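You operate a simulated robot arm through the tools that you are given. There is no shell and no other tool. Be economical: measure what you need, move in short steps, check, and stop when the job is done.

You run a simulated robot arm. Do the job below in one go: nothing can be reset, and whatever is moved stays where it is left.

JOB
Put the multimeter's clips on the 47 ohm block and hold its reading.
Fine: one clip a tab; lowest ohms range that fits the printed figure.

Only the result counts: the job must be done as asked and must still hold three seconds after the hand-in. Knocking over, shifting, dropping, spilling or breaking anything else fails it.

ROBOT AND FRAMES
A 6-joint arm with a two-finger parallel gripper, fixed in place. Base frame: the origin is at the foot of the arm, x ahead of it, y to its left, z up; the work surface is at about z = 0.72. Units: m, degrees, N and s.
With the tool pointing down near the work surface it reaches from about 0.26 to 0.74 m from the base axis. Its first joint turns from -66.0 to 66.0 degrees. Payload 2.45 kg.
Tool frame: the origin (TCP) lies between the finger pads and is the grasp point; the fingertips stand 0.024 m ahead of it; z points along the fingers, y is the line along which they close. Largest opening 0.068 m; finger width 0.017, thickness 0.01; the body of the gripper, 0.04 by 0.07 m, starts 0.041 m behind the TCP.
Orientation is that of the tool frame in the base frame, as a unit quaternion [w, x, y, z]. With the fingers straight down and closing along the base's y, the tool's x points along the base's -x, its y along +y and its z along -z.

CONTROLS
- The arm moves only by the tool apply_moves. Its argument "motion" is a list that holds one entry, the list of rows, each a list of 7 numbers: the gripper command, from -1 (shut) to 1 (fully open), values between in proportion, then the shift along the base's x, y, z in units of 25 mm (1.0 is 25 mm), then the turn, a rotation vector about the base's x, y, z in units of 5 degrees (1.0 is 5 degrees). In form: [[[claw, x, y, z, ax, ay, az], ...]]. A call has 1 to 12 rows; each row shifts and turns the commanded pose from where the row before left it. A call with a number of a shift or a turn outside -1 to 1 is refused whole. A row lasts 0.2 s, in which the tool goes at most 0.05 m and 8.6 degrees; a call with a longer step from one row to the next is refused whole, and so is a gripper value outside its range. Where a pose cannot be reached the arm comes as near as it can. A force on the tool above 40 N (or 10 N above the force at the start of the call, whichever is more), or a blocked arm, ends the call early, and 0.2 s more pass. Each finger travels about 0.108 m/s and halts on what it meets, pressing with about 39 N; the grip force reading is that of the motor and also rises with nothing between the fingers. The clock runs only during rows and for 0.2 s after the last one: add rows that do not move to give the fingers time. The reply holds the time, the measured pose of the TCP, the force on the tool along the base axes, the opening and the grip force, in the units named above and with some noise, with the torque about the TCP (base axes, N m) and any sound that the robot's microphone picked up.
- Cameras (640 x 400 px; columns grow to the right, rows downward): "scene" is fixed at [0.167, 0.4252, 1.4612]; the picture's right is [-0.72, -0.69, 0.00], its down [-0.50, 0.53, -0.68] and it looks along [0.47, -0.49, -0.73] (base axes); focal length 370 px, centre (320, 200). "wrist" rides on the gripper at [0.084, 0.011, -0.075] in the tool frame; the picture's right is [-0.13, 0.99, 0.00], its down [-0.60, -0.08, -0.79] and it looks along [-0.79, -0.10, 0.61] (tool axes); focal length 251 px, centre (320, 200). There is no depth. A picture from a camera that has moved, and an enlarged one, comes with that camera's place and axes in the base frame and with its lens. The place of the scene camera against the robot may be out by one fixed shift of up to 0.018 m in any direction.
- snapshot(camera): a new picture of that camera. No time passes.
- enlarge(camera, box): a new picture of the part [left, top, right, bottom] of that camera's present view, enlarged. No time passes.
- close_job(): hands the job in; it is judged then, once.

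Go step by step. Nothing tells you positions but the pictures and the camera data: compare them with the known pose of the tool, close in by small moves and look again before you grip or let go. The budget is 120 turns and 76 pictures, counting those below and the enlarged ones. Unless the task says otherwise, let go and move clear before handing in, and close with one line.

The tools are called as a command line: name --argument value ..., lists and objects as JSON in quotes. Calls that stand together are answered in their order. apply_moves: Moves the arm, as the interface text tells. Its arguments: {"type":"object","properties":{"motion":{"type":"array"}},"required":["motion"]} The other tools are called the same way: snapshot (camera) takes a picture; enlarge (camera, box) takes an enlarged picture of a part of a camera's view; close_job () hands the job in.

At the start:

```text
clock: 0.0
tool_pos: [0.4223, 0.085, 1.082]
ee_rot: [0.0, 0.0, 1.0, 0.0]
contact_force: [0.2, 0.4, 0.3]
moment: [0.0, -0.04, 0.0]
finger_gap: 0.0682
gripper_force: 0.1
```

scene: 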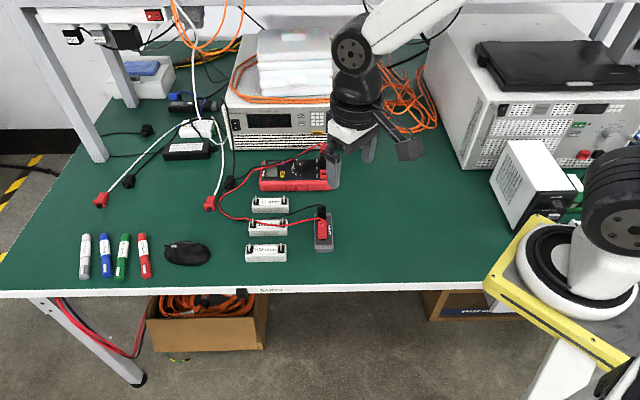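
wrist: 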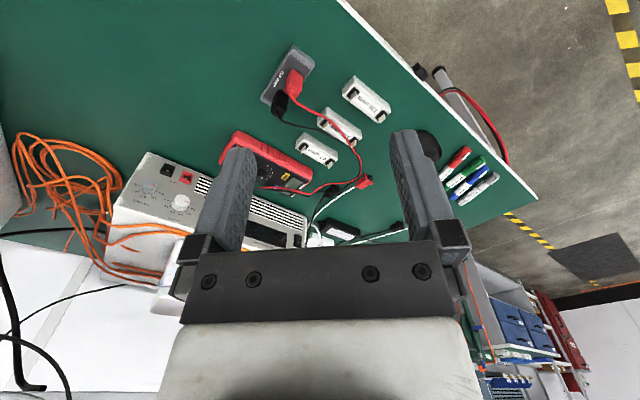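

I see a red multimeter, three white blocks and a grey holder with red/black clips. I'll look closer.

enlarge --camera "scene" --box '[200, 130, 360, 280]'

enlarge --camera "wrist" --box '[210, 30, 410, 220]'

enlarge --camera "scene" --box '[235, 190, 345, 270]'

enlarge --camera "scene" --box '[250, 135, 350, 200]'

```text
2.67 times, centred on (280, 205) of scene
camera zoom: at [0.167, 0.4252, 1.4612], right [-0.72, -0.69, 0.0], down [-0.5, 0.53, -0.68], along [0.47, -0.49, -0.73], focal length 987 px, centre (427, 187)
```

zoom: 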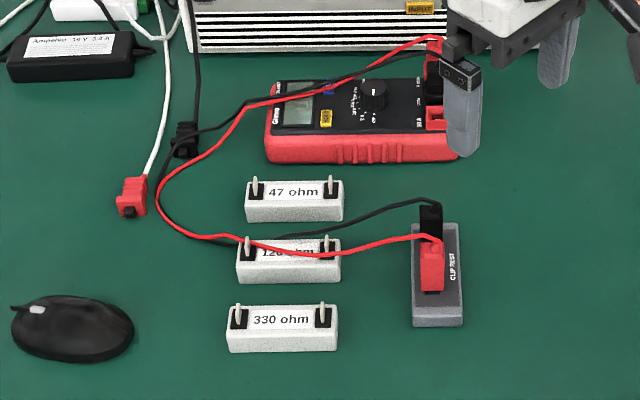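

```text
2.11 times, centred on (310, 125) of wrist
camera zoom: at [0.3388, 0.0967, 1.1569], right [0.13, 0.99, 0.0], down [0.6, -0.08, 0.79], along [0.79, -0.1, -0.61], focal length 529 px, centre (341, 358)
```

zoom: 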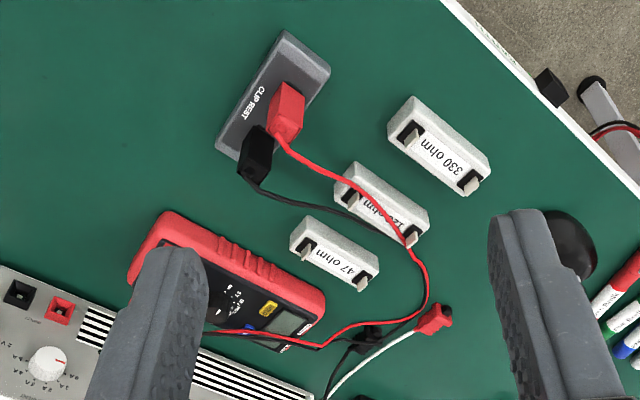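

```text
5.00 times, centred on (290, 230) of scene
camera zoom: at [0.167, 0.4252, 1.4612], right [-0.72, -0.69, 0.0], down [-0.5, 0.53, -0.68], along [0.47, -0.49, -0.73], focal length 1851 px, centre (470, 50)
```

zoom: 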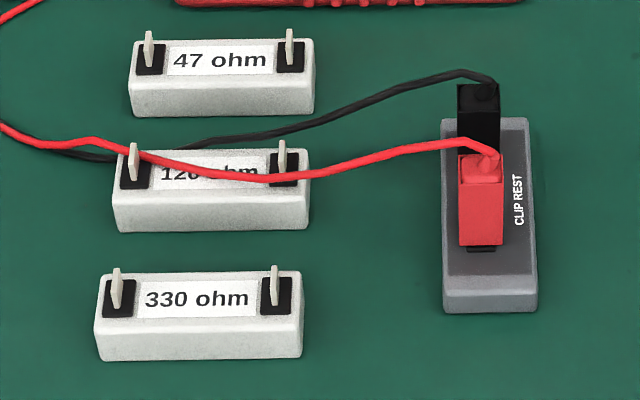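

```text
6.15 times, centred on (300, 168) of scene
camera zoom: at [0.167, 0.4252, 1.4612], right [-0.72, -0.69, 0.0], down [-0.5, 0.53, -0.68], along [0.47, -0.49, -0.73], focal length 2278 px, centre (443, 400)
```

zoom: 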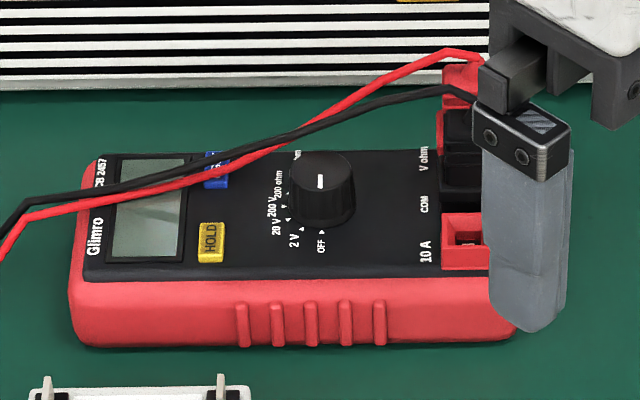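

The 47 ohm block seems to be near (0.70, 0.05), the clip rest near (0.54, 0.02) and the meter near (0.72, -0.07). I'll lower the arm for a calibrated close view.

apply_moves --motion '[[[1, 0.16, -0.37, -0.93, 0, 0, 0], [1, 0.16, -0.37, -0.93, 0, 0, 0], [1, 0.16, -0.37, -0.93, 0, 0, 0], [1, 0.16, -0.37, -0.93, 0, 0, 0], [1, 0.16, -0.37, -0.93, 0, 0, 0], [1, 0.16, -0.37, -0.93, 0, 0, 0], [1, 0.16, -0.37, -0.93, 0, 0, 0]]]'

snapshot --camera "wrist"

enlarge --camera "scene" --box '[255, 140, 345, 200]'

```text
clock: 1.6
tool_pos: [0.4512, 0.0223, 0.9193]
ee_rot: [0.0, 0.001, 1.0, 0.0]
contact_force: [0.8, -0.9, 0.4]
moment: [-0.03, 0.03, 0.01]
finger_gap: 0.068
gripper_force: 0.2
```

```text
69 pictures are left
camera wrist: at [0.3682, 0.0333, 0.9948], right [0.13, 0.99, 0.0], down [0.6, -0.08, 0.79], along [0.79, -0.1, -0.61], focal length 251 px, centre (320, 200)
```

wrist: 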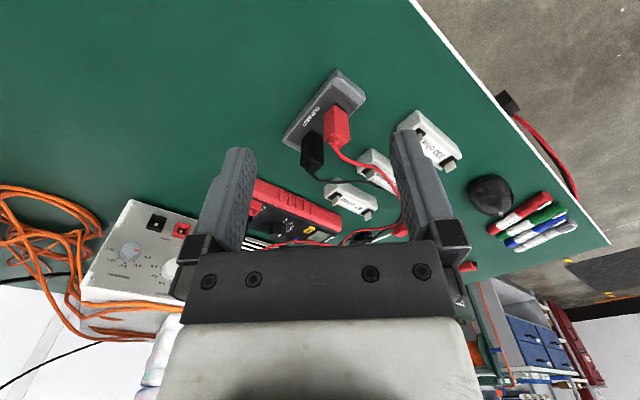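

```text
6.67 times, centred on (300, 170) of scene
camera zoom: at [0.167, 0.4252, 1.4612], right [-0.72, -0.69, 0.0], down [-0.5, 0.53, -0.68], along [0.47, -0.49, -0.73], focal length 2468 px, centre (453, 400)
```

zoom: 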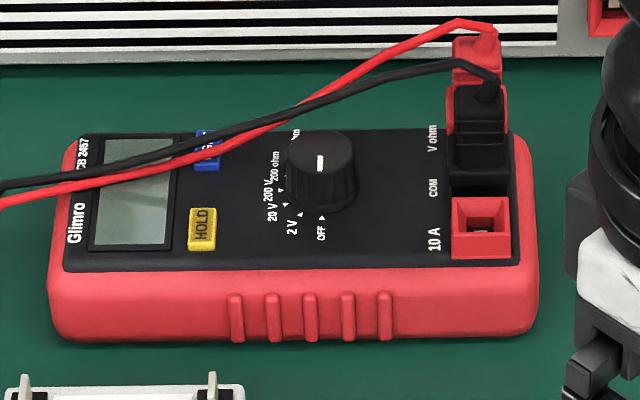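

The meter's dial looks to be at OFF, with the 200 ohm mark further round. I'll go over the meter at height for a close look at it.

apply_moves --motion '[[[1, 0.845, -0.46, 0, 0, 0, 0], [1, 0.845, -0.46, 0, 0, 0, 0], [1, 0.845, -0.46, 0, 0, 0, 0], [1, 0.845, -0.46, 0, 0, 0, 0], [1, 0.845, -0.46, 0, 0, 0, 0], [1, 0.845, -0.46, 0, 0, 0, 0], [1, 0.845, -0.46, 0, 0, 0, 0], [1, 0.845, -0.46, 0, 0, 0, 0]]]'

snapshot --camera "wrist"

enlarge --camera "wrist" --box '[220, 50, 420, 180]'

```text
clock: 3.4
tool_pos: [0.6188, -0.071, 0.9193]
ee_rot: [0.001, 0.0, 1.0, 0.001]
contact_force: [-0.8, -0.5, 0.7]
moment: [0.01, 0.0, 0.02]
finger_gap: 0.0681
gripper_force: 0.1
```

```text
67 pictures are left
camera wrist: at [0.5351, -0.0595, 0.9945], right [0.13, 0.99, 0.0], down [0.6, -0.08, 0.79], along [0.79, -0.1, -0.61], focal length 251 px, centre (320, 200)
```

wrist: 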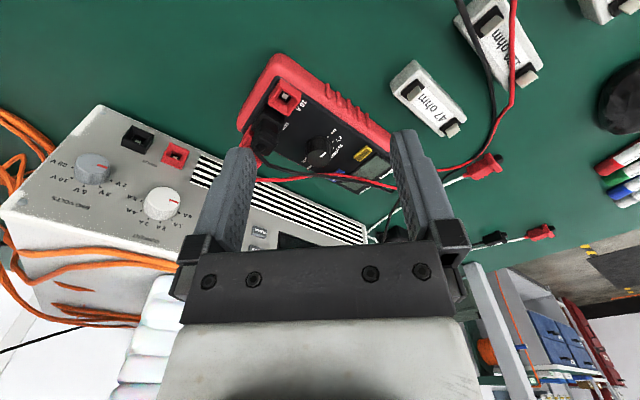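

```text
3.08 times, centred on (320, 115) of wrist
camera zoom: at [0.5351, -0.0595, 0.9945], right [0.13, 0.99, 0.0], down [0.6, -0.08, 0.79], along [0.79, -0.1, -0.61], focal length 774 px, centre (320, 462)
```

zoom: 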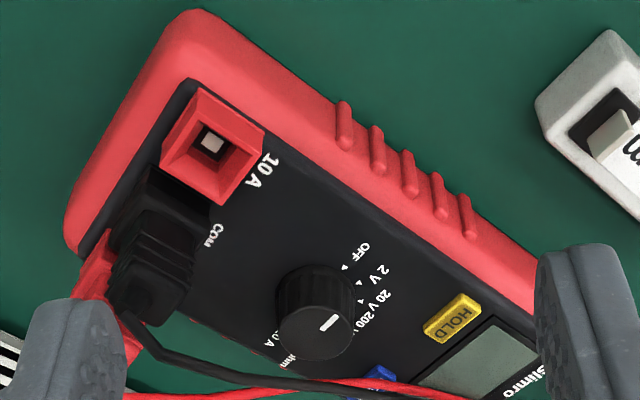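

The pointer is at about OFF, with the dial centre near (0.734, -0.086), close to the reach limit. I'll go lower for a better view.

apply_moves --motion '[[[1, 0.8, -0.3, -0.8, 0, 0, 0], [1, 0.8, -0.3, -0.8, 0, 0, 0], [1, 0, 0, 0, 0, 0, 0]]]'

enlarge --camera "wrist" --box '[220, 30, 420, 180]'

enlarge --camera "scene" --box '[255, 130, 355, 200]'

```text
clock: 4.2
tool_pos: [0.6582, -0.0865, 0.8779]
ee_rot: [0.0, 0.0, 1.0, 0.0]
contact_force: [0.4, -0.9, 1.0]
moment: [-0.03, 0.01, 0.01]
finger_gap: 0.0678
gripper_force: 0.1
```

```text
2.67 times, centred on (320, 105) of wrist
camera zoom: at [0.5751, -0.0753, 0.9541], right [0.13, 0.99, 0.0], down [0.6, -0.08, 0.79], along [0.79, -0.1, -0.61], focal length 670 px, centre (320, 453)
```

zoom: 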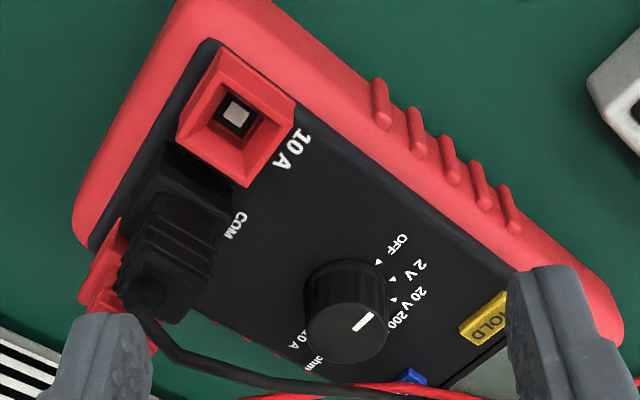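

```text
5.71 times, centred on (305, 165) of scene
camera zoom: at [0.167, 0.4252, 1.4612], right [-0.72, -0.69, 0.0], down [-0.5, 0.53, -0.68], along [0.47, -0.49, -0.73], focal length 2115 px, centre (406, 400)
```

zoom: 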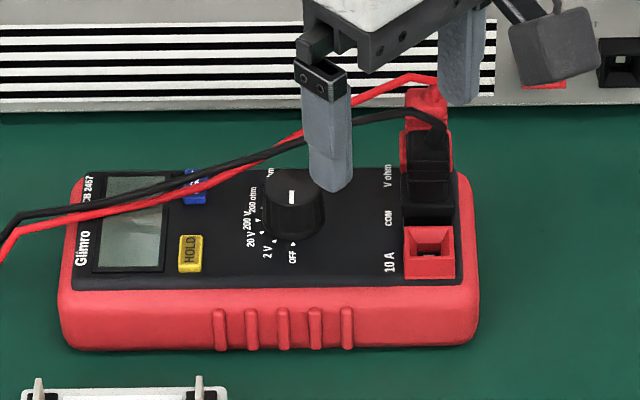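

The dial seems to be OFF → 2V → 20V → 200V → 200 ohm, clockwise from above. The cord passes on its far side, so I'll come in with the fingers roughly along the meter's long axis and turn in two bites. First I'll hover over it.

apply_moves --motion '[[[0.47, 0.76, 0.01, -0.48, 0, 0, -0.65], [0.47, 0.76, 0.01, -0.48, 0, 0, -0.65], [0.47, 0.76, 0.01, -0.48, 0, 0, -0.65], [0.47, 0.76, 0.01, -0.48, 0, 0, -0.65], [0.47, 0, 0, 0, 0, 0, 0]]]'

snapshot --camera "wrist"

enlarge --camera "scene" --box '[255, 130, 355, 200]'

```text
clock: 5.4
tool_pos: [0.7363, -0.0856, 0.8288]
ee_rot: [0.0, 0.113, 0.994, 0.0]
contact_force: [0.3, -1.1, -0.2]
moment: [-0.01, 0.02, -0.03]
finger_gap: 0.0502
gripper_force: 0.1
```

```text
63 pictures are left
camera wrist: at [0.6576, -0.0552, 0.9043], right [0.35, 0.94, 0.0], down [0.57, -0.21, 0.79], along [0.74, -0.28, -0.61], focal length 251 px, centre (320, 200)
```

wrist: 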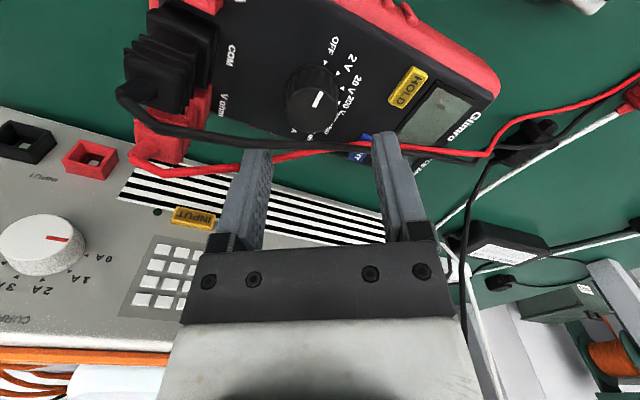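

```text
5.71 times, centred on (305, 165) of scene
camera zoom: at [0.167, 0.4252, 1.4612], right [-0.72, -0.69, 0.0], down [-0.5, 0.53, -0.68], along [0.47, -0.49, -0.73], focal length 2115 px, centre (406, 400)
```

zoom: 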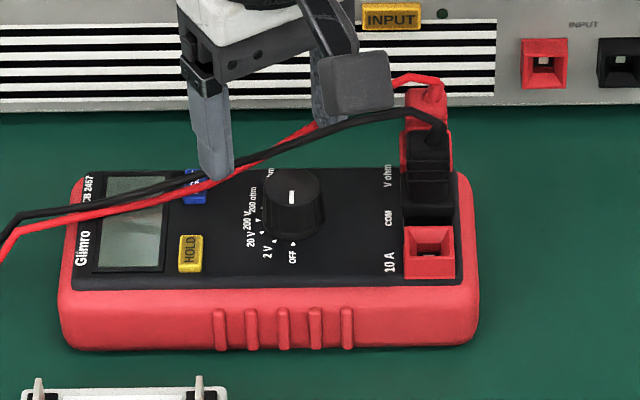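

The reach is fine. I'll enlarge the view to fix the knob centre.

enlarge --camera "wrist" --box '[240, 20, 440, 170]'

```text
2.67 times, centred on (340, 95) of wrist
camera zoom: at [0.6576, -0.0552, 0.9043], right [0.35, 0.94, 0.0], down [0.57, -0.21, 0.79], along [0.74, -0.28, -0.61], focal length 670 px, centre (267, 480)
```

zoom: 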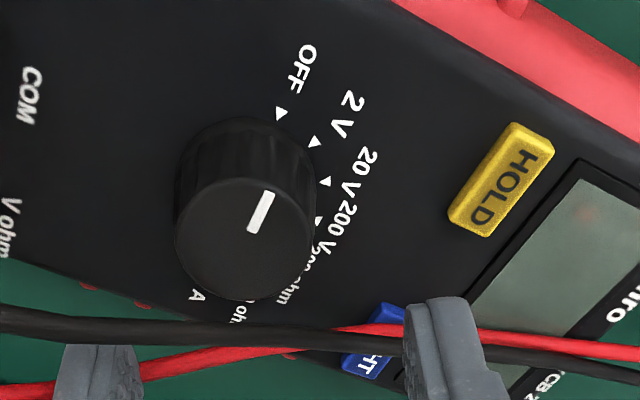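

The knob centre is about (0.7305, -0.087) and its top about z 0.78. I'll line up and lower around it, then check the force.

apply_moves --motion '[[[0.3, -0.23, -0.06, 0, 0, 0, -0.8], [0.3, 0, 0, -0.5, 0, 0, 0], [0.3, 0, 0, -0.5, 0, 0, 0], [0.3, 0, 0, -0.5, 0, 0, 0], [0.3, 0, 0, 0, 0, 0, 0]]]'

snapshot --camera "wrist"

enlarge --camera "scene" --box '[255, 130, 355, 200]'

```text
clock: 6.6
tool_pos: [0.7301, -0.0879, 0.7929]
ee_rot: [0.001, 0.148, 0.989, 0.0]
contact_force: [-0.6, -0.5, 1.0]
moment: [0.0, 0.02, 0.0]
finger_gap: 0.0441
gripper_force: 0.1
```

```text
60 pictures are left
camera wrist: at [0.6534, -0.0529, 0.8686], right [0.41, 0.91, 0.0], down [0.55, -0.25, 0.79], along [0.72, -0.33, -0.61], focal length 251 px, centre (320, 200)
```

wrist: 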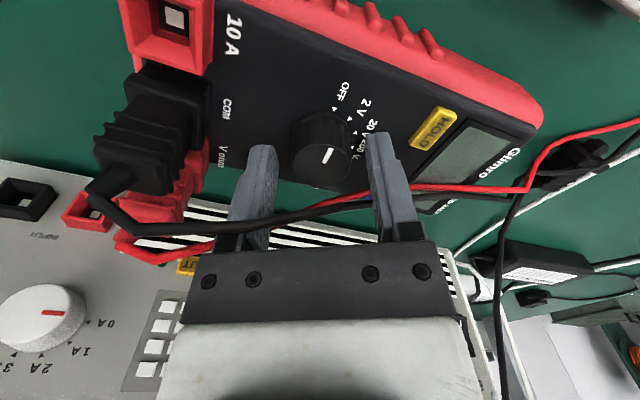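

```text
5.71 times, centred on (305, 165) of scene
camera zoom: at [0.167, 0.4252, 1.4612], right [-0.72, -0.69, 0.0], down [-0.5, 0.53, -0.68], along [0.47, -0.49, -0.73], focal length 2115 px, centre (406, 400)
```

zoom: 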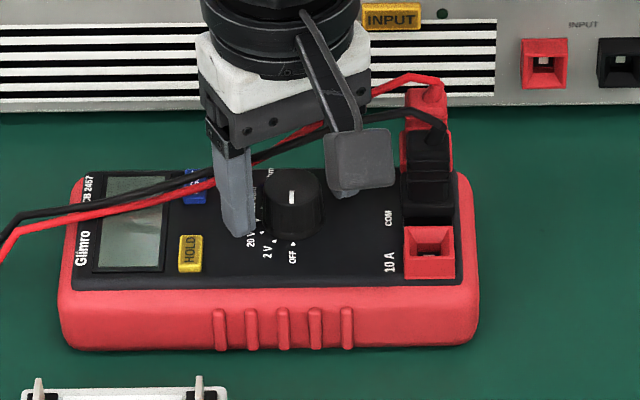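

The fingers straddle the knob without contact. Next I'll close and turn by about 36°.

apply_moves --motion '[[[-1, 0, 0, -0.1, 0, 0, 0], [-1, 0, 0, 0, 0, 0, 0], [-1, 0, 0, 0, 0, 0, 0], [-1, 0, 0, 0, 0, 0, -1], [-1, 0, 0, 0, 0, 0, -1], [-1, 0, 0, 0, 0, 0, -1], [-1, 0, 0, 0, 0, 0, -1], [-1, 0, 0, 0, 0, 0, -1], [-1, 0, 0, 0, 0, 0, -1], [-1, 0, 0, 0, 0, 0, 0]]]'

enlarge --camera "scene" --box '[255, 130, 355, 200]'

```text
clock: 8.8
tool_pos: [0.7294, -0.0891, 0.7934]
ee_rot: [0.001, 0.4, 0.917, 0.0]
contact_force: [-10.1, -20.5, 26.3]
moment: [-0.5, 0.29, 0.06]
finger_gap: 0.0277
gripper_force: 39.0
```

```text
5.71 times, centred on (305, 165) of scene
camera zoom: at [0.1662, 0.4248, 1.4615], right [-0.72, -0.69, 0.0], down [-0.5, 0.53, -0.68], along [0.47, -0.49, -0.73], focal length 2115 px, centre (406, 400)
```

zoom: 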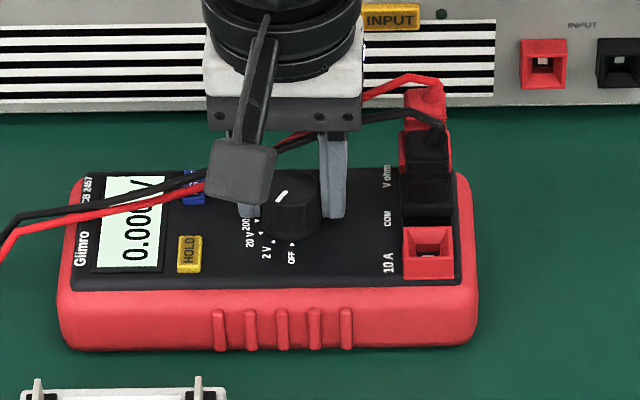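

The display came on at "0.000 V", so the turning works. I'll regrasp slightly higher, since I felt some vertical load, and continue.

apply_moves --motion '[[[0.3, 0, 0, 0.15, 0, 0, 0], [0.3, 0, 0, 0, 0, 0, 0], [0.3, 0, 0, 0, 0, 0, 1], [0.3, 0, 0, 0, 0, 0, 1], [0.3, 0, 0, 0, 0, 0, 1], [0.3, 0, 0, 0, 0, 0, 1], [0.3, 0, 0, 0, 0, 0, 1], [0.3, 0, 0, 0, 0, 0, 1], [0.3, 0, 0, 0, 0, 0, 0]]]'

snapshot --camera "wrist"

```text
clock: 10.8
tool_pos: [0.7295, -0.0871, 0.795]
ee_rot: [0.0, 0.147, 0.989, 0.0]
contact_force: [0.1, 0.0, 0.1]
moment: [-0.01, -0.02, 0.0]
finger_gap: 0.0444
gripper_force: 0.0
```

```text
57 pictures are left
camera wrist: at [0.6528, -0.0515, 0.8704], right [0.41, 0.91, 0.0], down [0.55, -0.25, 0.79], along [0.72, -0.33, -0.61], focal length 251 px, centre (320, 200)
```

wrist: 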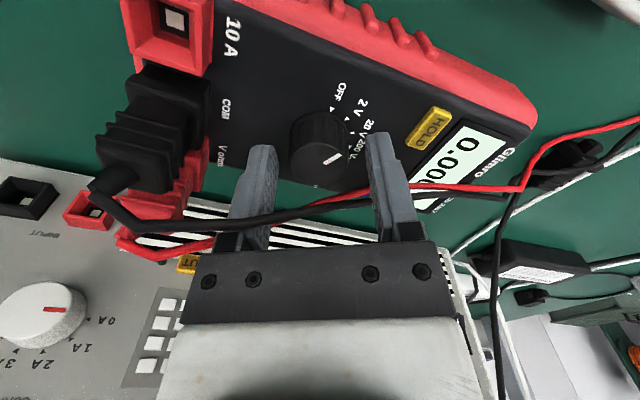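

apply_moves --motion '[[[-1, 0, 0, 0, 0, 0, 0], [-1, 0, 0, 0, 0, 0, 0], [-1, 0, 0, 0, 0, 0, -1], [-1, 0, 0, 0, 0, 0, -1], [-1, 0, 0, 0, 0, 0, -1], [-1, 0, 0, 0, 0, 0, -1], [-1, 0, 0, 0, 0, 0, -1], [-1, 0, 0, 0, 0, 0, -1], [-1, 0, 0, 0, 0, 0, -0.5], [-1, 0, 0, 0, 0, 0, 0]]]'

enlarge --camera "scene" --box '[255, 130, 355, 200]'

```text
clock: 13.0
tool_pos: [0.7286, -0.0858, 0.7949]
ee_rot: [0.0, 0.419, 0.908, 0.0]
contact_force: [-2.6, -1.3, -0.9]
moment: [-0.01, 0.1, 0.02]
finger_gap: 0.0272
gripper_force: 39.2
```

```text
5.71 times, centred on (305, 165) of scene
camera zoom: at [0.1671, 0.4251, 1.4613], right [-0.72, -0.69, 0.0], down [-0.5, 0.53, -0.68], along [0.47, -0.49, -0.73], focal length 2115 px, centre (406, 400)
```

zoom: 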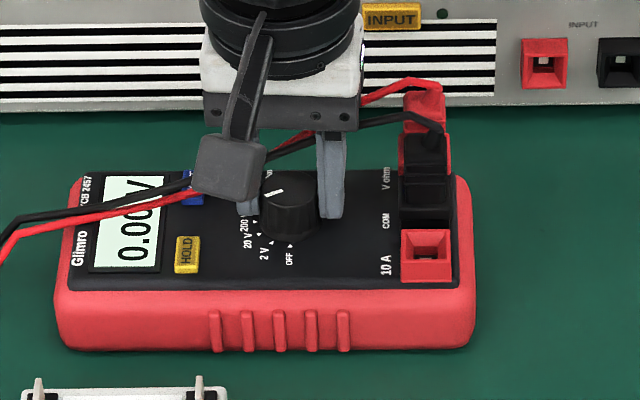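

Now the meter shows "0.00 V" (20 V range). I'll regrasp and go on.

apply_moves --motion '[[[0.3, 0, 0, 0, 0, 0, 0], [0.3, 0, 0, 0, 0, 0, 0], [0.3, 0, 0, 0, 0, 0, 1], [0.3, 0, 0, 0, 0, 0, 1], [0.3, 0, 0, 0, 0, 0, 1], [0.3, 0, 0, 0, 0, 0, 1], [0.3, 0, 0, 0, 0, 0, 1], [0.3, 0, 0, 0, 0, 0, 1], [0.3, 0, 0, 0, 0, 0, 0.5], [0.3, 0, 0, 0, 0, 0, 0]]]'

enlarge --camera "wrist" --box '[200, 30, 520, 230]'

```text
clock: 15.2
tool_pos: [0.7294, -0.0868, 0.7955]
ee_rot: [0.001, 0.147, 0.989, -0.001]
contact_force: [0.3, -0.3, 0.3]
moment: [0.04, 0.0, 0.0]
finger_gap: 0.0441
gripper_force: 0.0
```

```text
2.00 times, centred on (360, 130) of wrist
camera zoom: at [0.6525, -0.0518, 0.8701], right [0.41, 0.91, 0.0], down [0.55, -0.25, 0.79], along [0.72, -0.33, -0.61], focal length 503 px, centre (240, 340)
```

zoom: 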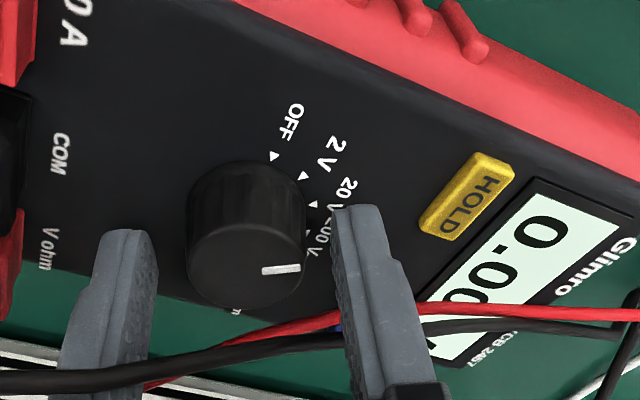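

apply_moves --motion '[[[-1, 0, 0, 0, 0, 0, 0], [-1, 0, 0, 0, 0, 0, 0], [-1, 0, 0, 0, 0, 0, -1], [-1, 0, 0, 0, 0, 0, -1], [-1, 0, 0, 0, 0, 0, -1], [-1, 0, 0, 0, 0, 0, -1], [-1, 0, 0, 0, 0, 0, -1], [-1, 0, 0, 0, 0, 0, -1], [-1, 0, 0, 0, 0, 0, 0]]]'

enlarge --camera "scene" --box '[255, 130, 355, 200]'

```text
clock: 17.2
tool_pos: [0.7287, -0.0876, 0.7953]
ee_rot: [0.0, 0.4, 0.917, 0.0]
contact_force: [-4.2, -3.2, 0.5]
moment: [-0.36, -0.01, 0.0]
finger_gap: 0.0277
gripper_force: 38.4
```

```text
5.71 times, centred on (305, 165) of scene
camera zoom: at [0.1669, 0.4251, 1.4613], right [-0.72, -0.69, 0.0], down [-0.5, 0.53, -0.68], along [0.47, -0.49, -0.73], focal length 2115 px, centre (406, 400)
```

zoom: 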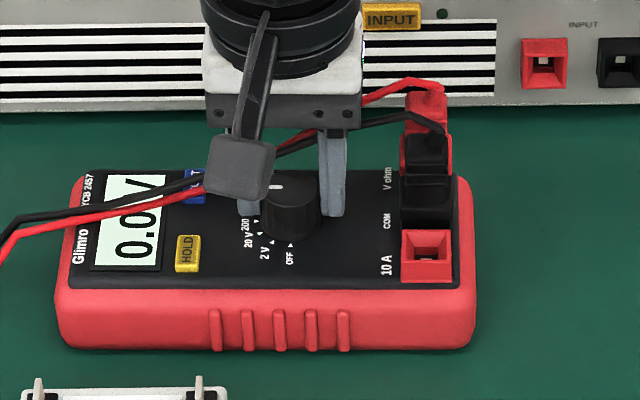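

Now it reads "0.0 V" (200 V range). One more step to go.

apply_moves --motion '[[[0.3, 0, 0, 0, 0, 0, 0], [0.3, 0, 0, 0, 0, 0, 0], [0.3, 0, 0, 0, 0, 0, 1], [0.3, 0, 0, 0, 0, 0, 1], [0.3, 0, 0, 0, 0, 0, 1], [0.3, 0, 0, 0, 0, 0, 1], [0.3, 0, 0, 0, 0, 0, 1], [0.3, 0, 0, 0, 0, 0, 1], [0.3, 0, 0, 0, 0, 0, 0], [-1, 0, 0, 0, 0, 0, 0], [-1, 0, 0, 0, 0, 0, 0], [-1, 0, 0, 0, 0, 0, 0]]]'

apply_moves --motion '[[[-1, 0, 0, 0, 0, 0, -1], [-1, 0, 0, 0, 0, 0, -1], [-1, 0, 0, 0, 0, 0, -1], [-1, 0, 0, 0, 0, 0, -1], [-1, 0, 0, 0, 0, 0, -1], [-1, 0, 0, 0, 0, 0, -0.8], [-1, 0, 0, 0, 0, 0, 0]]]'

enlarge --camera "scene" --box '[255, 130, 355, 200]'

```text
clock: 19.8
tool_pos: [0.7294, -0.0855, 0.7951]
ee_rot: [0.0, 0.148, 0.989, 0.0]
contact_force: [2.1, 3.9, 0.8]
moment: [0.11, -0.08, 0.01]
finger_gap: 0.0278
gripper_force: 39.1
```

```text
clock: 21.4
tool_pos: [0.729, -0.0857, 0.7947]
ee_rot: [0.0, 0.391, 0.92, 0.0]
contact_force: [-0.7, -0.6, 0.2]
moment: [-0.06, 0.02, 0.01]
finger_gap: 0.0275
gripper_force: 38.8
```

```text
5.71 times, centred on (305, 165) of scene
camera zoom: at [0.167, 0.4251, 1.4613], right [-0.72, -0.69, 0.0], down [-0.5, 0.53, -0.68], along [0.47, -0.49, -0.73], focal length 2115 px, centre (406, 400)
```

zoom: 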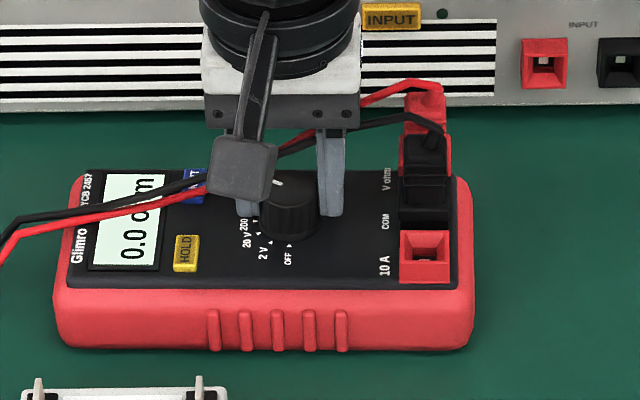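

The meter now shows "0.0 ohm" on the 200 ohm range. I'll release, rise and verify the dial.

apply_moves --motion '[[[0.3, 0, 0, 0, 0, 0, 0], [0.3, 0, 0, 0, 0, 0, 0], [0.3, 0, 0, 0.7, 0, 0, 0], [0.3, 0, 0, 1, 0, 0, 0], [0.3, -0.5, 0, 1, 0, 0, 0.8], [0.3, -0.5, 0, 1, 0, 0, 0.8], [0.3, -0.5, 0, 1, 0, 0, 0.8], [0.3, -0.5, 0, 0.5, 0, 0, 0.8], [0.3, 0, 0, 0, 0, 0, 0]]]'

snapshot --camera "wrist"

enlarge --camera "scene" --box '[255, 130, 355, 200]'

enlarge --camera "scene" --box '[235, 180, 345, 270]'

```text
clock: 23.4
tool_pos: [0.6788, -0.0861, 0.9254]
ee_rot: [-0.001, 0.259, 0.966, 0.001]
contact_force: [-0.1, 0.8, -0.4]
moment: [0.03, 0.0, 0.01]
finger_gap: 0.0441
gripper_force: 0.1
```

```text
52 pictures are left
camera wrist: at [0.6118, -0.0352, 1.0003], right [0.61, 0.79, 0.0], down [0.48, -0.37, 0.79], along [0.63, -0.48, -0.61], focal length 251 px, centre (320, 200)
```

wrist: 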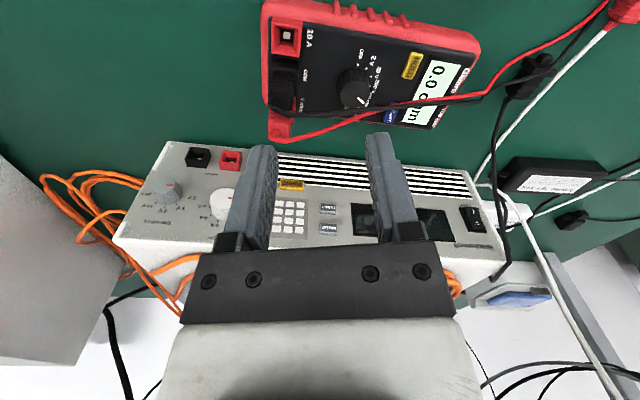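

```text
5.71 times, centred on (305, 165) of scene
camera zoom: at [0.167, 0.4252, 1.4612], right [-0.72, -0.69, 0.0], down [-0.5, 0.53, -0.68], along [0.47, -0.49, -0.73], focal length 2115 px, centre (406, 400)
```

zoom: 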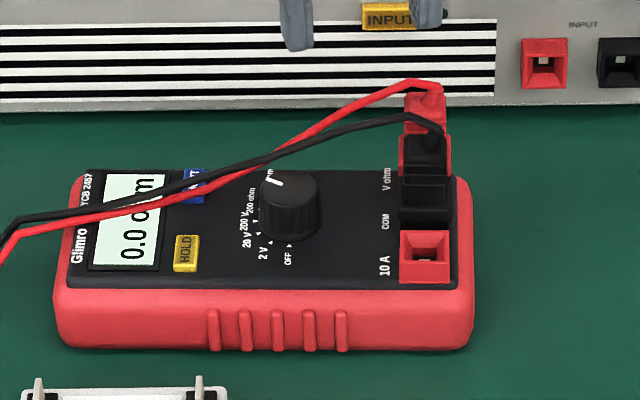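

```text
4.44 times, centred on (290, 225) of scene
camera zoom: at [0.167, 0.4252, 1.4612], right [-0.72, -0.69, 0.0], down [-0.5, 0.53, -0.68], along [0.47, -0.49, -0.73], focal length 1645 px, centre (453, 89)
```

zoom: 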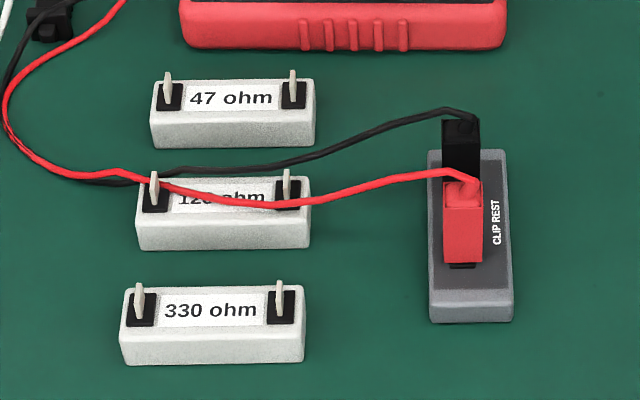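

enlarge --camera "wrist" --box '[320, 40, 480, 140]'

```text
4.00 times, centred on (400, 90) of wrist
camera zoom: at [0.6118, -0.0352, 1.0003], right [0.61, 0.79, 0.0], down [0.48, -0.37, 0.79], along [0.63, -0.48, -0.61], focal length 1006 px, centre (0, 640)
```

zoom: 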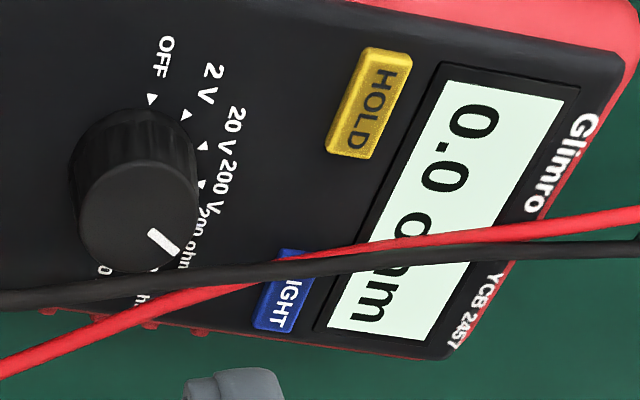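

The pointer is on 200 ohm. Next I'll go to view the clip rest, with the gripper yaw aligned to the blocks (closing axis about 45°).

apply_moves --motion '[[[0.6, -0.84, 0.7, -0.18, 0, 0, -0.3], [0.6, -0.84, 0.7, -0.18, 0, 0, -0.3], [0.6, -0.84, 0.7, -0.18, 0, 0, -0.3], [0.6, -0.84, 0.7, -0.18, 0, 0, -0.3], [0.6, -0.84, 0.7, -0.18, 0, 0, -0.3], [0.6, -0.84, 0.7, -0.18, 0, 0, -0.3], [0.6, -0.84, 0.7, -0.18, 0, 0, -0.3], [0.6, -0.84, 0.7, -0.18, 0, 0, -0.3], [0.6, -0.84, 0.7, -0.18, 0, 0, -0.3], [0.6, -0.84, 0.7, -0.18, 0, 0, -0.3]]]'

snapshot --camera "wrist"

enlarge --camera "wrist" --box '[220, 20, 420, 180]'

```text
clock: 25.6
tool_pos: [0.4706, 0.0884, 0.8794]
ee_rot: [0.0, 0.383, 0.924, 0.001]
contact_force: [0.0, -0.4, -0.1]
moment: [0.03, -0.01, 0.02]
finger_gap: 0.0544
gripper_force: 0.2
```

```text
48 pictures are left
camera wrist: at [0.4189, 0.1553, 0.9552], right [0.79, 0.61, 0.0], down [0.37, -0.48, 0.79], along [0.48, -0.63, -0.61], focal length 251 px, centre (320, 200)
```

wrist: 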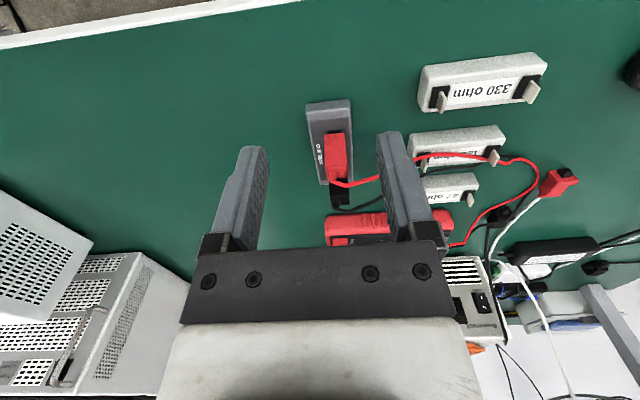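

```text
2.50 times, centred on (320, 100) of wrist
camera zoom: at [0.4189, 0.1553, 0.9552], right [0.79, 0.61, 0.0], down [0.37, -0.48, 0.79], along [0.48, -0.63, -0.61], focal length 629 px, centre (320, 450)
```

zoom: 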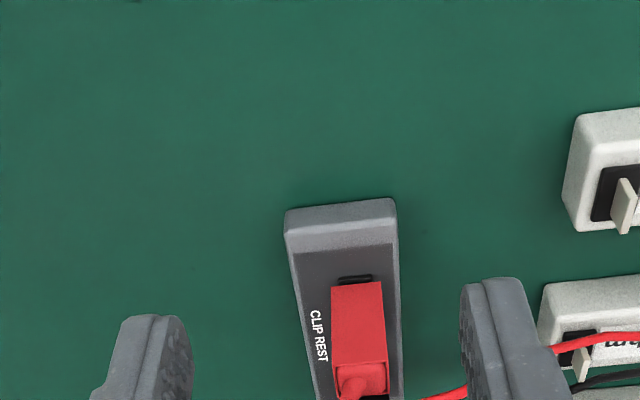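

The clips appear to stand upright, about 22 mm wide with the top near z 0.79; the red one is near (0.53, 0.03). I'll take a closer look at how they sit and at the tab shape.

apply_moves --motion '[[[0.8, 0.25, -0.25, -0.8, 0, 0, 0], [0.8, 0.25, -0.25, -0.8, 0, 0, 0], [0.8, 0, 0, 0, 0, 0, 0]]]'

enlarge --camera "wrist" --box '[260, 60, 400, 180]'

enlarge --camera "scene" --box '[300, 200, 340, 260]'

enlarge --camera "scene" --box '[240, 190, 300, 240]'

```text
clock: 26.4
tool_pos: [0.4828, 0.0761, 0.842]
ee_rot: [0.0, 0.382, 0.924, 0.0]
contact_force: [0.0, 0.5, -0.5]
moment: [-0.02, 0.02, -0.03]
finger_gap: 0.0611
gripper_force: 0.2
```

```text
3.33 times, centred on (330, 120) of wrist
camera zoom: at [0.4319, 0.1421, 0.9163], right [0.79, 0.61, 0.0], down [0.37, -0.48, 0.79], along [0.48, -0.63, -0.61], focal length 838 px, centre (287, 467)
```

zoom: 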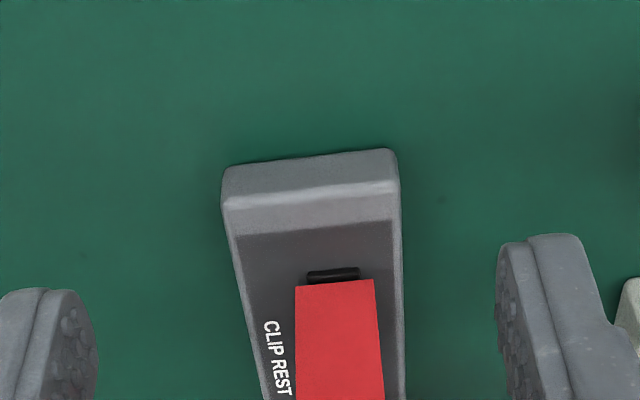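

```text
6.67 times, centred on (320, 230) of scene
camera zoom: at [0.167, 0.4252, 1.4612], right [-0.72, -0.69, 0.0], down [-0.5, 0.53, -0.68], along [0.47, -0.49, -0.73], focal length 2468 px, centre (320, 0)
```

zoom: 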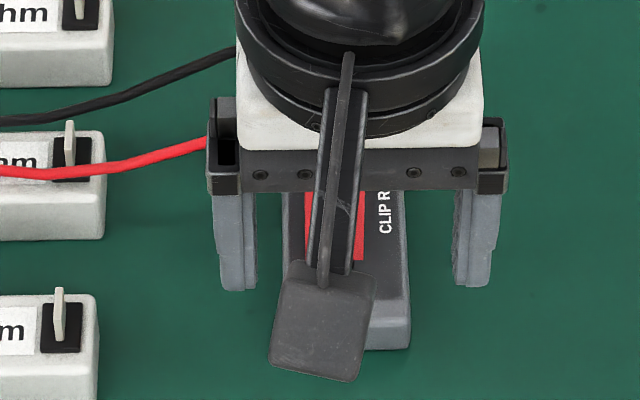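

```text
8.00 times, centred on (270, 215) of scene
camera zoom: at [0.167, 0.4252, 1.4612], right [-0.72, -0.69, 0.0], down [-0.5, 0.53, -0.68], along [0.47, -0.49, -0.73], focal length 2961 px, centre (720, 80)
```

zoom: 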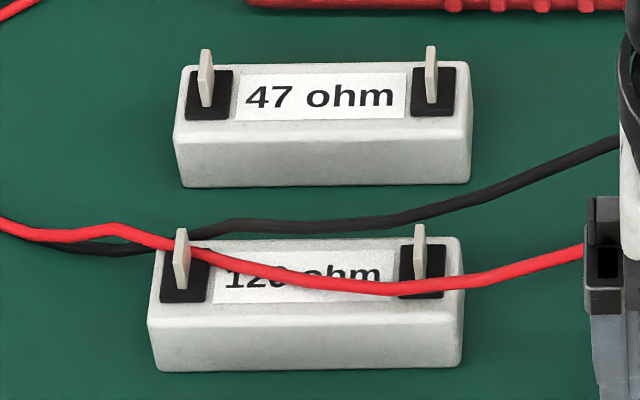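

The tabs are thin along the block's axis and wide across it. The cords leave the clips sideways, so I'll grip with the closing axis along the rest (135°) and view from that side first.

apply_moves --motion '[[[0.6, 0, 0, 0.8, 0, 0, 1], [0.6, 0, -0.1, 0, 0, 0, 1], [0.6, 0, -0.2, 0, 0, 0, 1], [0.6, 0, -0.3, 0, 0, 0, 1], [0.6, 0, -0.3, 0, 0, 0, 1], [0.6, 0, -0.3, 0, 0, 0, 1], [0.6, 0, -0.3, 0, 0, 0, 1], [0.6, 0, -0.3, 0, 0, 0, 1], [0.6, 0, -0.3, 0, 0, 0, 1], [0.6, 0, -0.3, 0, 0, 0, 1], [0.6, 0, -0.3, 0, 0, 0, 1], [0.6, 0, -0.3, 0, 0, 0, 1]]]'

apply_moves --motion '[[[0.6, 0.1, -0.1, -0.2, 0, 0, 1], [0.6, 0.1, -0.1, -0.2, 0, 0, 1], [0.6, 0.1, -0.1, -0.2, 0, 0, 1], [0.6, 0.1, -0.1, -0.2, 0, 0, 1], [0.6, 0.1, -0.1, -0.2, 0, 0, 1], [0.6, 0.1, -0.1, 0, 0, 0, 1], [0.6, 0, 0, 0, 0, 0, 0]]]'

snapshot --camera "wrist"

enlarge --camera "wrist" --box '[240, 60, 420, 190]'

```text
clock: 29.0
tool_pos: [0.4823, 0.0004, 0.8605]
ee_rot: [0.0, -0.132, 0.991, 0.001]
contact_force: [0.2, -0.5, 0.2]
moment: [0.01, 0.05, 0.0]
finger_gap: 0.0542
gripper_force: 0.1
```

```text
clock: 30.6
tool_pos: [0.4969, -0.0142, 0.8339]
ee_rot: [0.0, -0.383, 0.924, 0.001]
contact_force: [0.7, 0.2, -0.4]
moment: [-0.01, 0.0, -0.02]
finger_gap: 0.0544
gripper_force: 0.1
```

```text
43 pictures are left
camera wrist: at [0.4302, -0.0659, 0.91], right [-0.61, 0.79, 0.0], down [0.48, 0.37, 0.79], along [0.63, 0.48, -0.61], focal length 251 px, centre (320, 200)
```

wrist: 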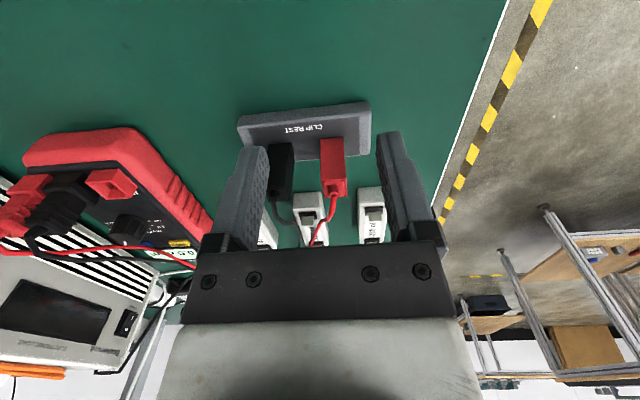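

```text
3.08 times, centred on (330, 125) of wrist
camera zoom: at [0.4302, -0.0659, 0.91], right [-0.61, 0.79, 0.0], down [0.48, 0.37, 0.79], along [0.63, 0.48, -0.61], focal length 774 px, centre (289, 431)
```

zoom: 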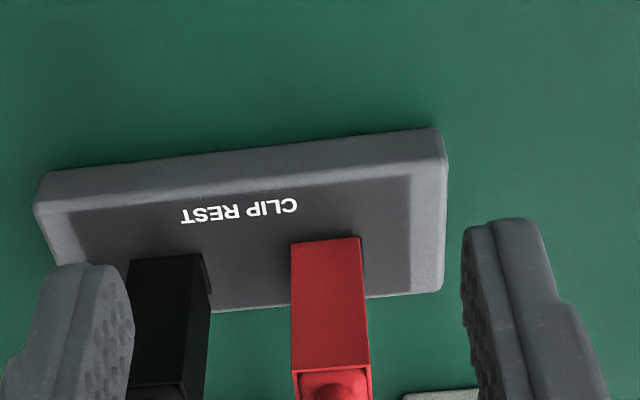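

Red clip centre is about (0.536, 0.029), bottom z 0.745 and top 0.79. I'll narrow the opening, hover over it, then descend.

apply_moves --motion '[[[0.12, 0.78, 0.86, 0, 0, 0, 0], [0.12, 0.78, 0.86, 0, 0, 0, 0], [0.12, 0, 0, 0, 0, 0, 0]]]'

snapshot --camera "wrist"

enlarge --camera "scene" --box '[260, 180, 360, 260]'

```text
clock: 31.4
tool_pos: [0.5356, 0.0275, 0.8371]
ee_rot: [0.0, -0.383, 0.924, 0.001]
contact_force: [-0.3, -0.5, -0.6]
moment: [0.02, 0.02, -0.02]
finger_gap: 0.0382
gripper_force: 0.0
```

```text
41 pictures are left
camera wrist: at [0.469, -0.0237, 0.9115], right [-0.61, 0.79, 0.0], down [0.48, 0.37, 0.79], along [0.63, 0.48, -0.61], focal length 251 px, centre (320, 200)
```

wrist: 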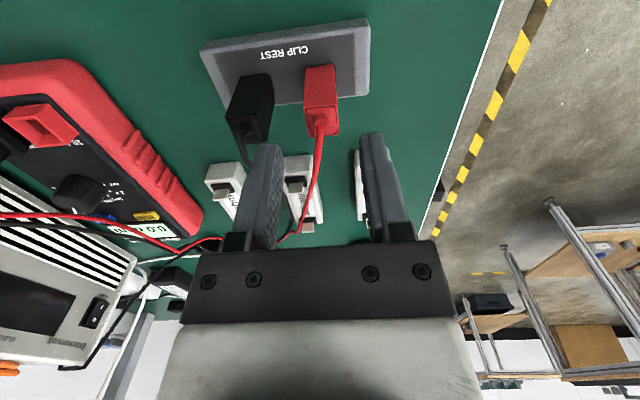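

```text
5.00 times, centred on (310, 220) of scene
camera zoom: at [0.167, 0.4252, 1.4612], right [-0.72, -0.69, 0.0], down [-0.5, 0.53, -0.68], along [0.47, -0.49, -0.73], focal length 1851 px, centre (370, 100)
```

zoom: 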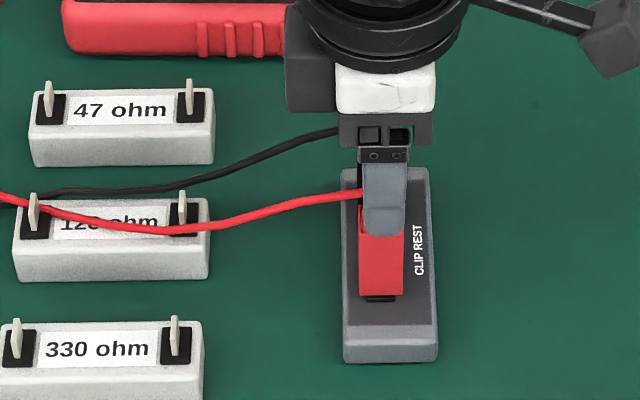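

Aligned. Next I'll descend and close.

apply_moves --motion '[[[0.12, 0.01, 0.03, -0.7, 0, 0, 0], [0.12, 0.01, 0.02, -0.7, 0, 0, 0], [0.12, 0, 0, -0.7, 0, 0, 0], [0.12, 0, 0, 0, 0, 0, 0]]]'

snapshot --camera "wrist"

enlarge --camera "scene" --box '[260, 180, 360, 260]'

```text
clock: 32.4
tool_pos: [0.5356, 0.0298, 0.7837]
ee_rot: [0.0, -0.383, 0.924, 0.0]
contact_force: [0.0, -0.4, -0.7]
moment: [-0.01, -0.05, 0.0]
finger_gap: 0.0377
gripper_force: 0.0
```

```text
39 pictures are left
camera wrist: at [0.4693, -0.0225, 0.8584], right [-0.61, 0.79, 0.0], down [0.48, 0.37, 0.79], along [0.63, 0.48, -0.61], focal length 251 px, centre (320, 200)
```

wrist: 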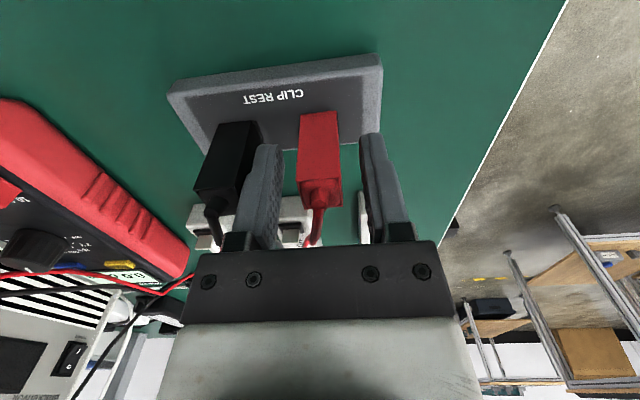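

```text
5.00 times, centred on (310, 220) of scene
camera zoom: at [0.167, 0.4252, 1.4612], right [-0.72, -0.69, 0.0], down [-0.5, 0.53, -0.68], along [0.47, -0.49, -0.73], focal length 1851 px, centre (370, 100)
```

zoom: 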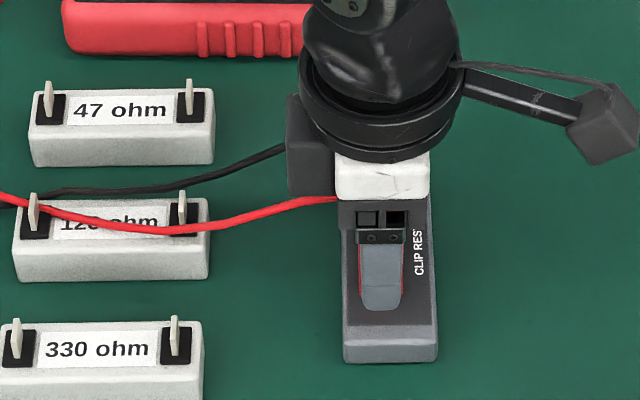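

The clip sits between the fingers. I'll grip and lift straight up.

apply_moves --motion '[[[-1, 0, 0, 0, 0, 0, 0], [-1, 0, 0, 0, 0, 0, 0], [-1, 0, 0, 0, 0, 0, 0], [-1, 0, 0, 0.4, 0, 0, 0], [-1, 0, 0, 0.6, 0, 0, 0], [-1, 0, 0, 0.8, 0, 0, 0], [-1, 0, 0, 0.8, 0, 0, 0], [-1, 0, 0, 0.6, 0, 0, 0], [-1, 0, 0, 0, 0, 0, 0]]]'

snapshot --camera "wrist"

enlarge --camera "scene" --box '[250, 160, 360, 250]'

```text
clock: 34.4
tool_pos: [0.5347, 0.0304, 0.8625]
ee_rot: [0.001, -0.383, 0.924, 0.0]
contact_force: [0.5, 0.5, -0.3]
moment: [-0.04, 0.02, 0.01]
finger_gap: 0.016
gripper_force: 34.2
```

```text
37 pictures are left
camera wrist: at [0.469, -0.0209, 0.9387], right [-0.61, 0.79, 0.0], down [0.48, 0.37, 0.79], along [0.63, 0.48, -0.61], focal length 251 px, centre (320, 200)
```

wrist: 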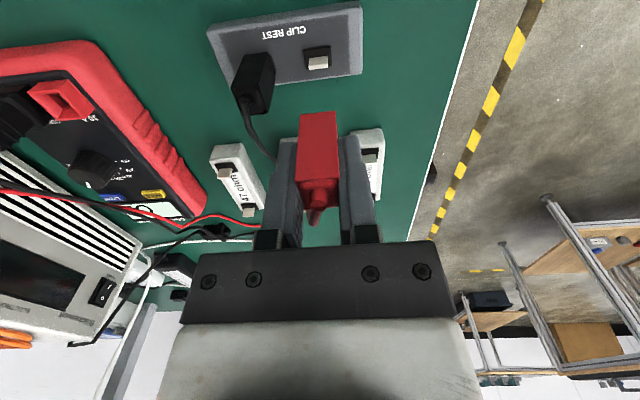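

```text
4.44 times, centred on (305, 205) of scene
camera zoom: at [0.167, 0.4252, 1.4612], right [-0.72, -0.69, 0.0], down [-0.5, 0.53, -0.68], along [0.47, -0.49, -0.73], focal length 1645 px, centre (387, 178)
```

zoom: 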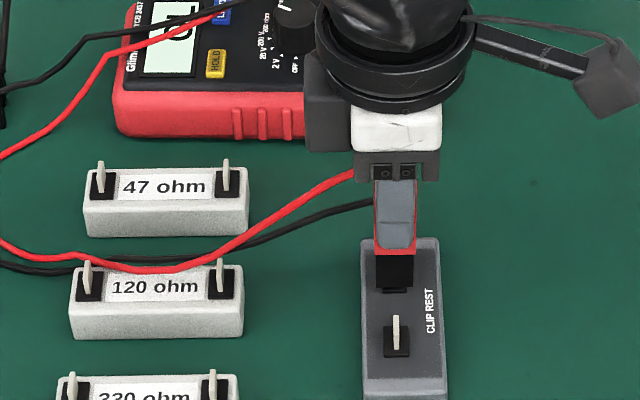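

The red clip is lifted and the rest has a tab just like the blocks', in the same orientation, so no rotation is needed. Next I'll measure rest tab and 47 ohm tabs in one view.

enlarge --camera "wrist" --box '[195, 25, 355, 225]'

enlarge --camera "scene" --box '[260, 190, 350, 250]'

```text
2.00 times, centred on (275, 125) of wrist
camera zoom: at [0.469, -0.0209, 0.9387], right [-0.61, 0.79, 0.0], down [0.48, 0.37, 0.79], along [0.63, 0.48, -0.61], focal length 503 px, centre (410, 350)
```

zoom: 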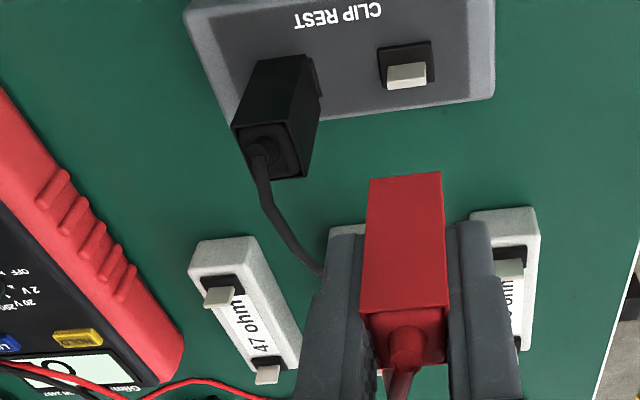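

```text
6.67 times, centred on (305, 220) of scene
camera zoom: at [0.167, 0.4252, 1.4612], right [-0.72, -0.69, 0.0], down [-0.5, 0.53, -0.68], along [0.47, -0.49, -0.73], focal length 2468 px, centre (420, 67)
```

zoom: 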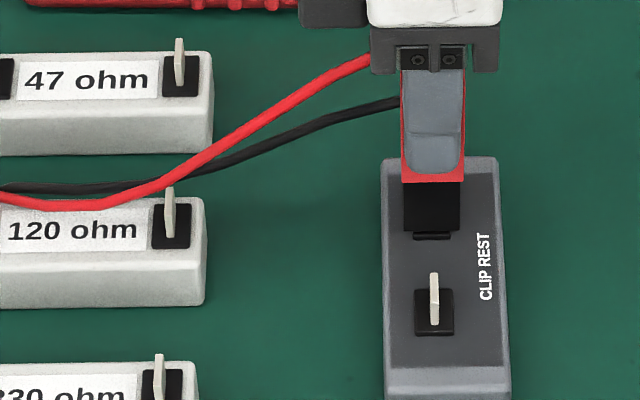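

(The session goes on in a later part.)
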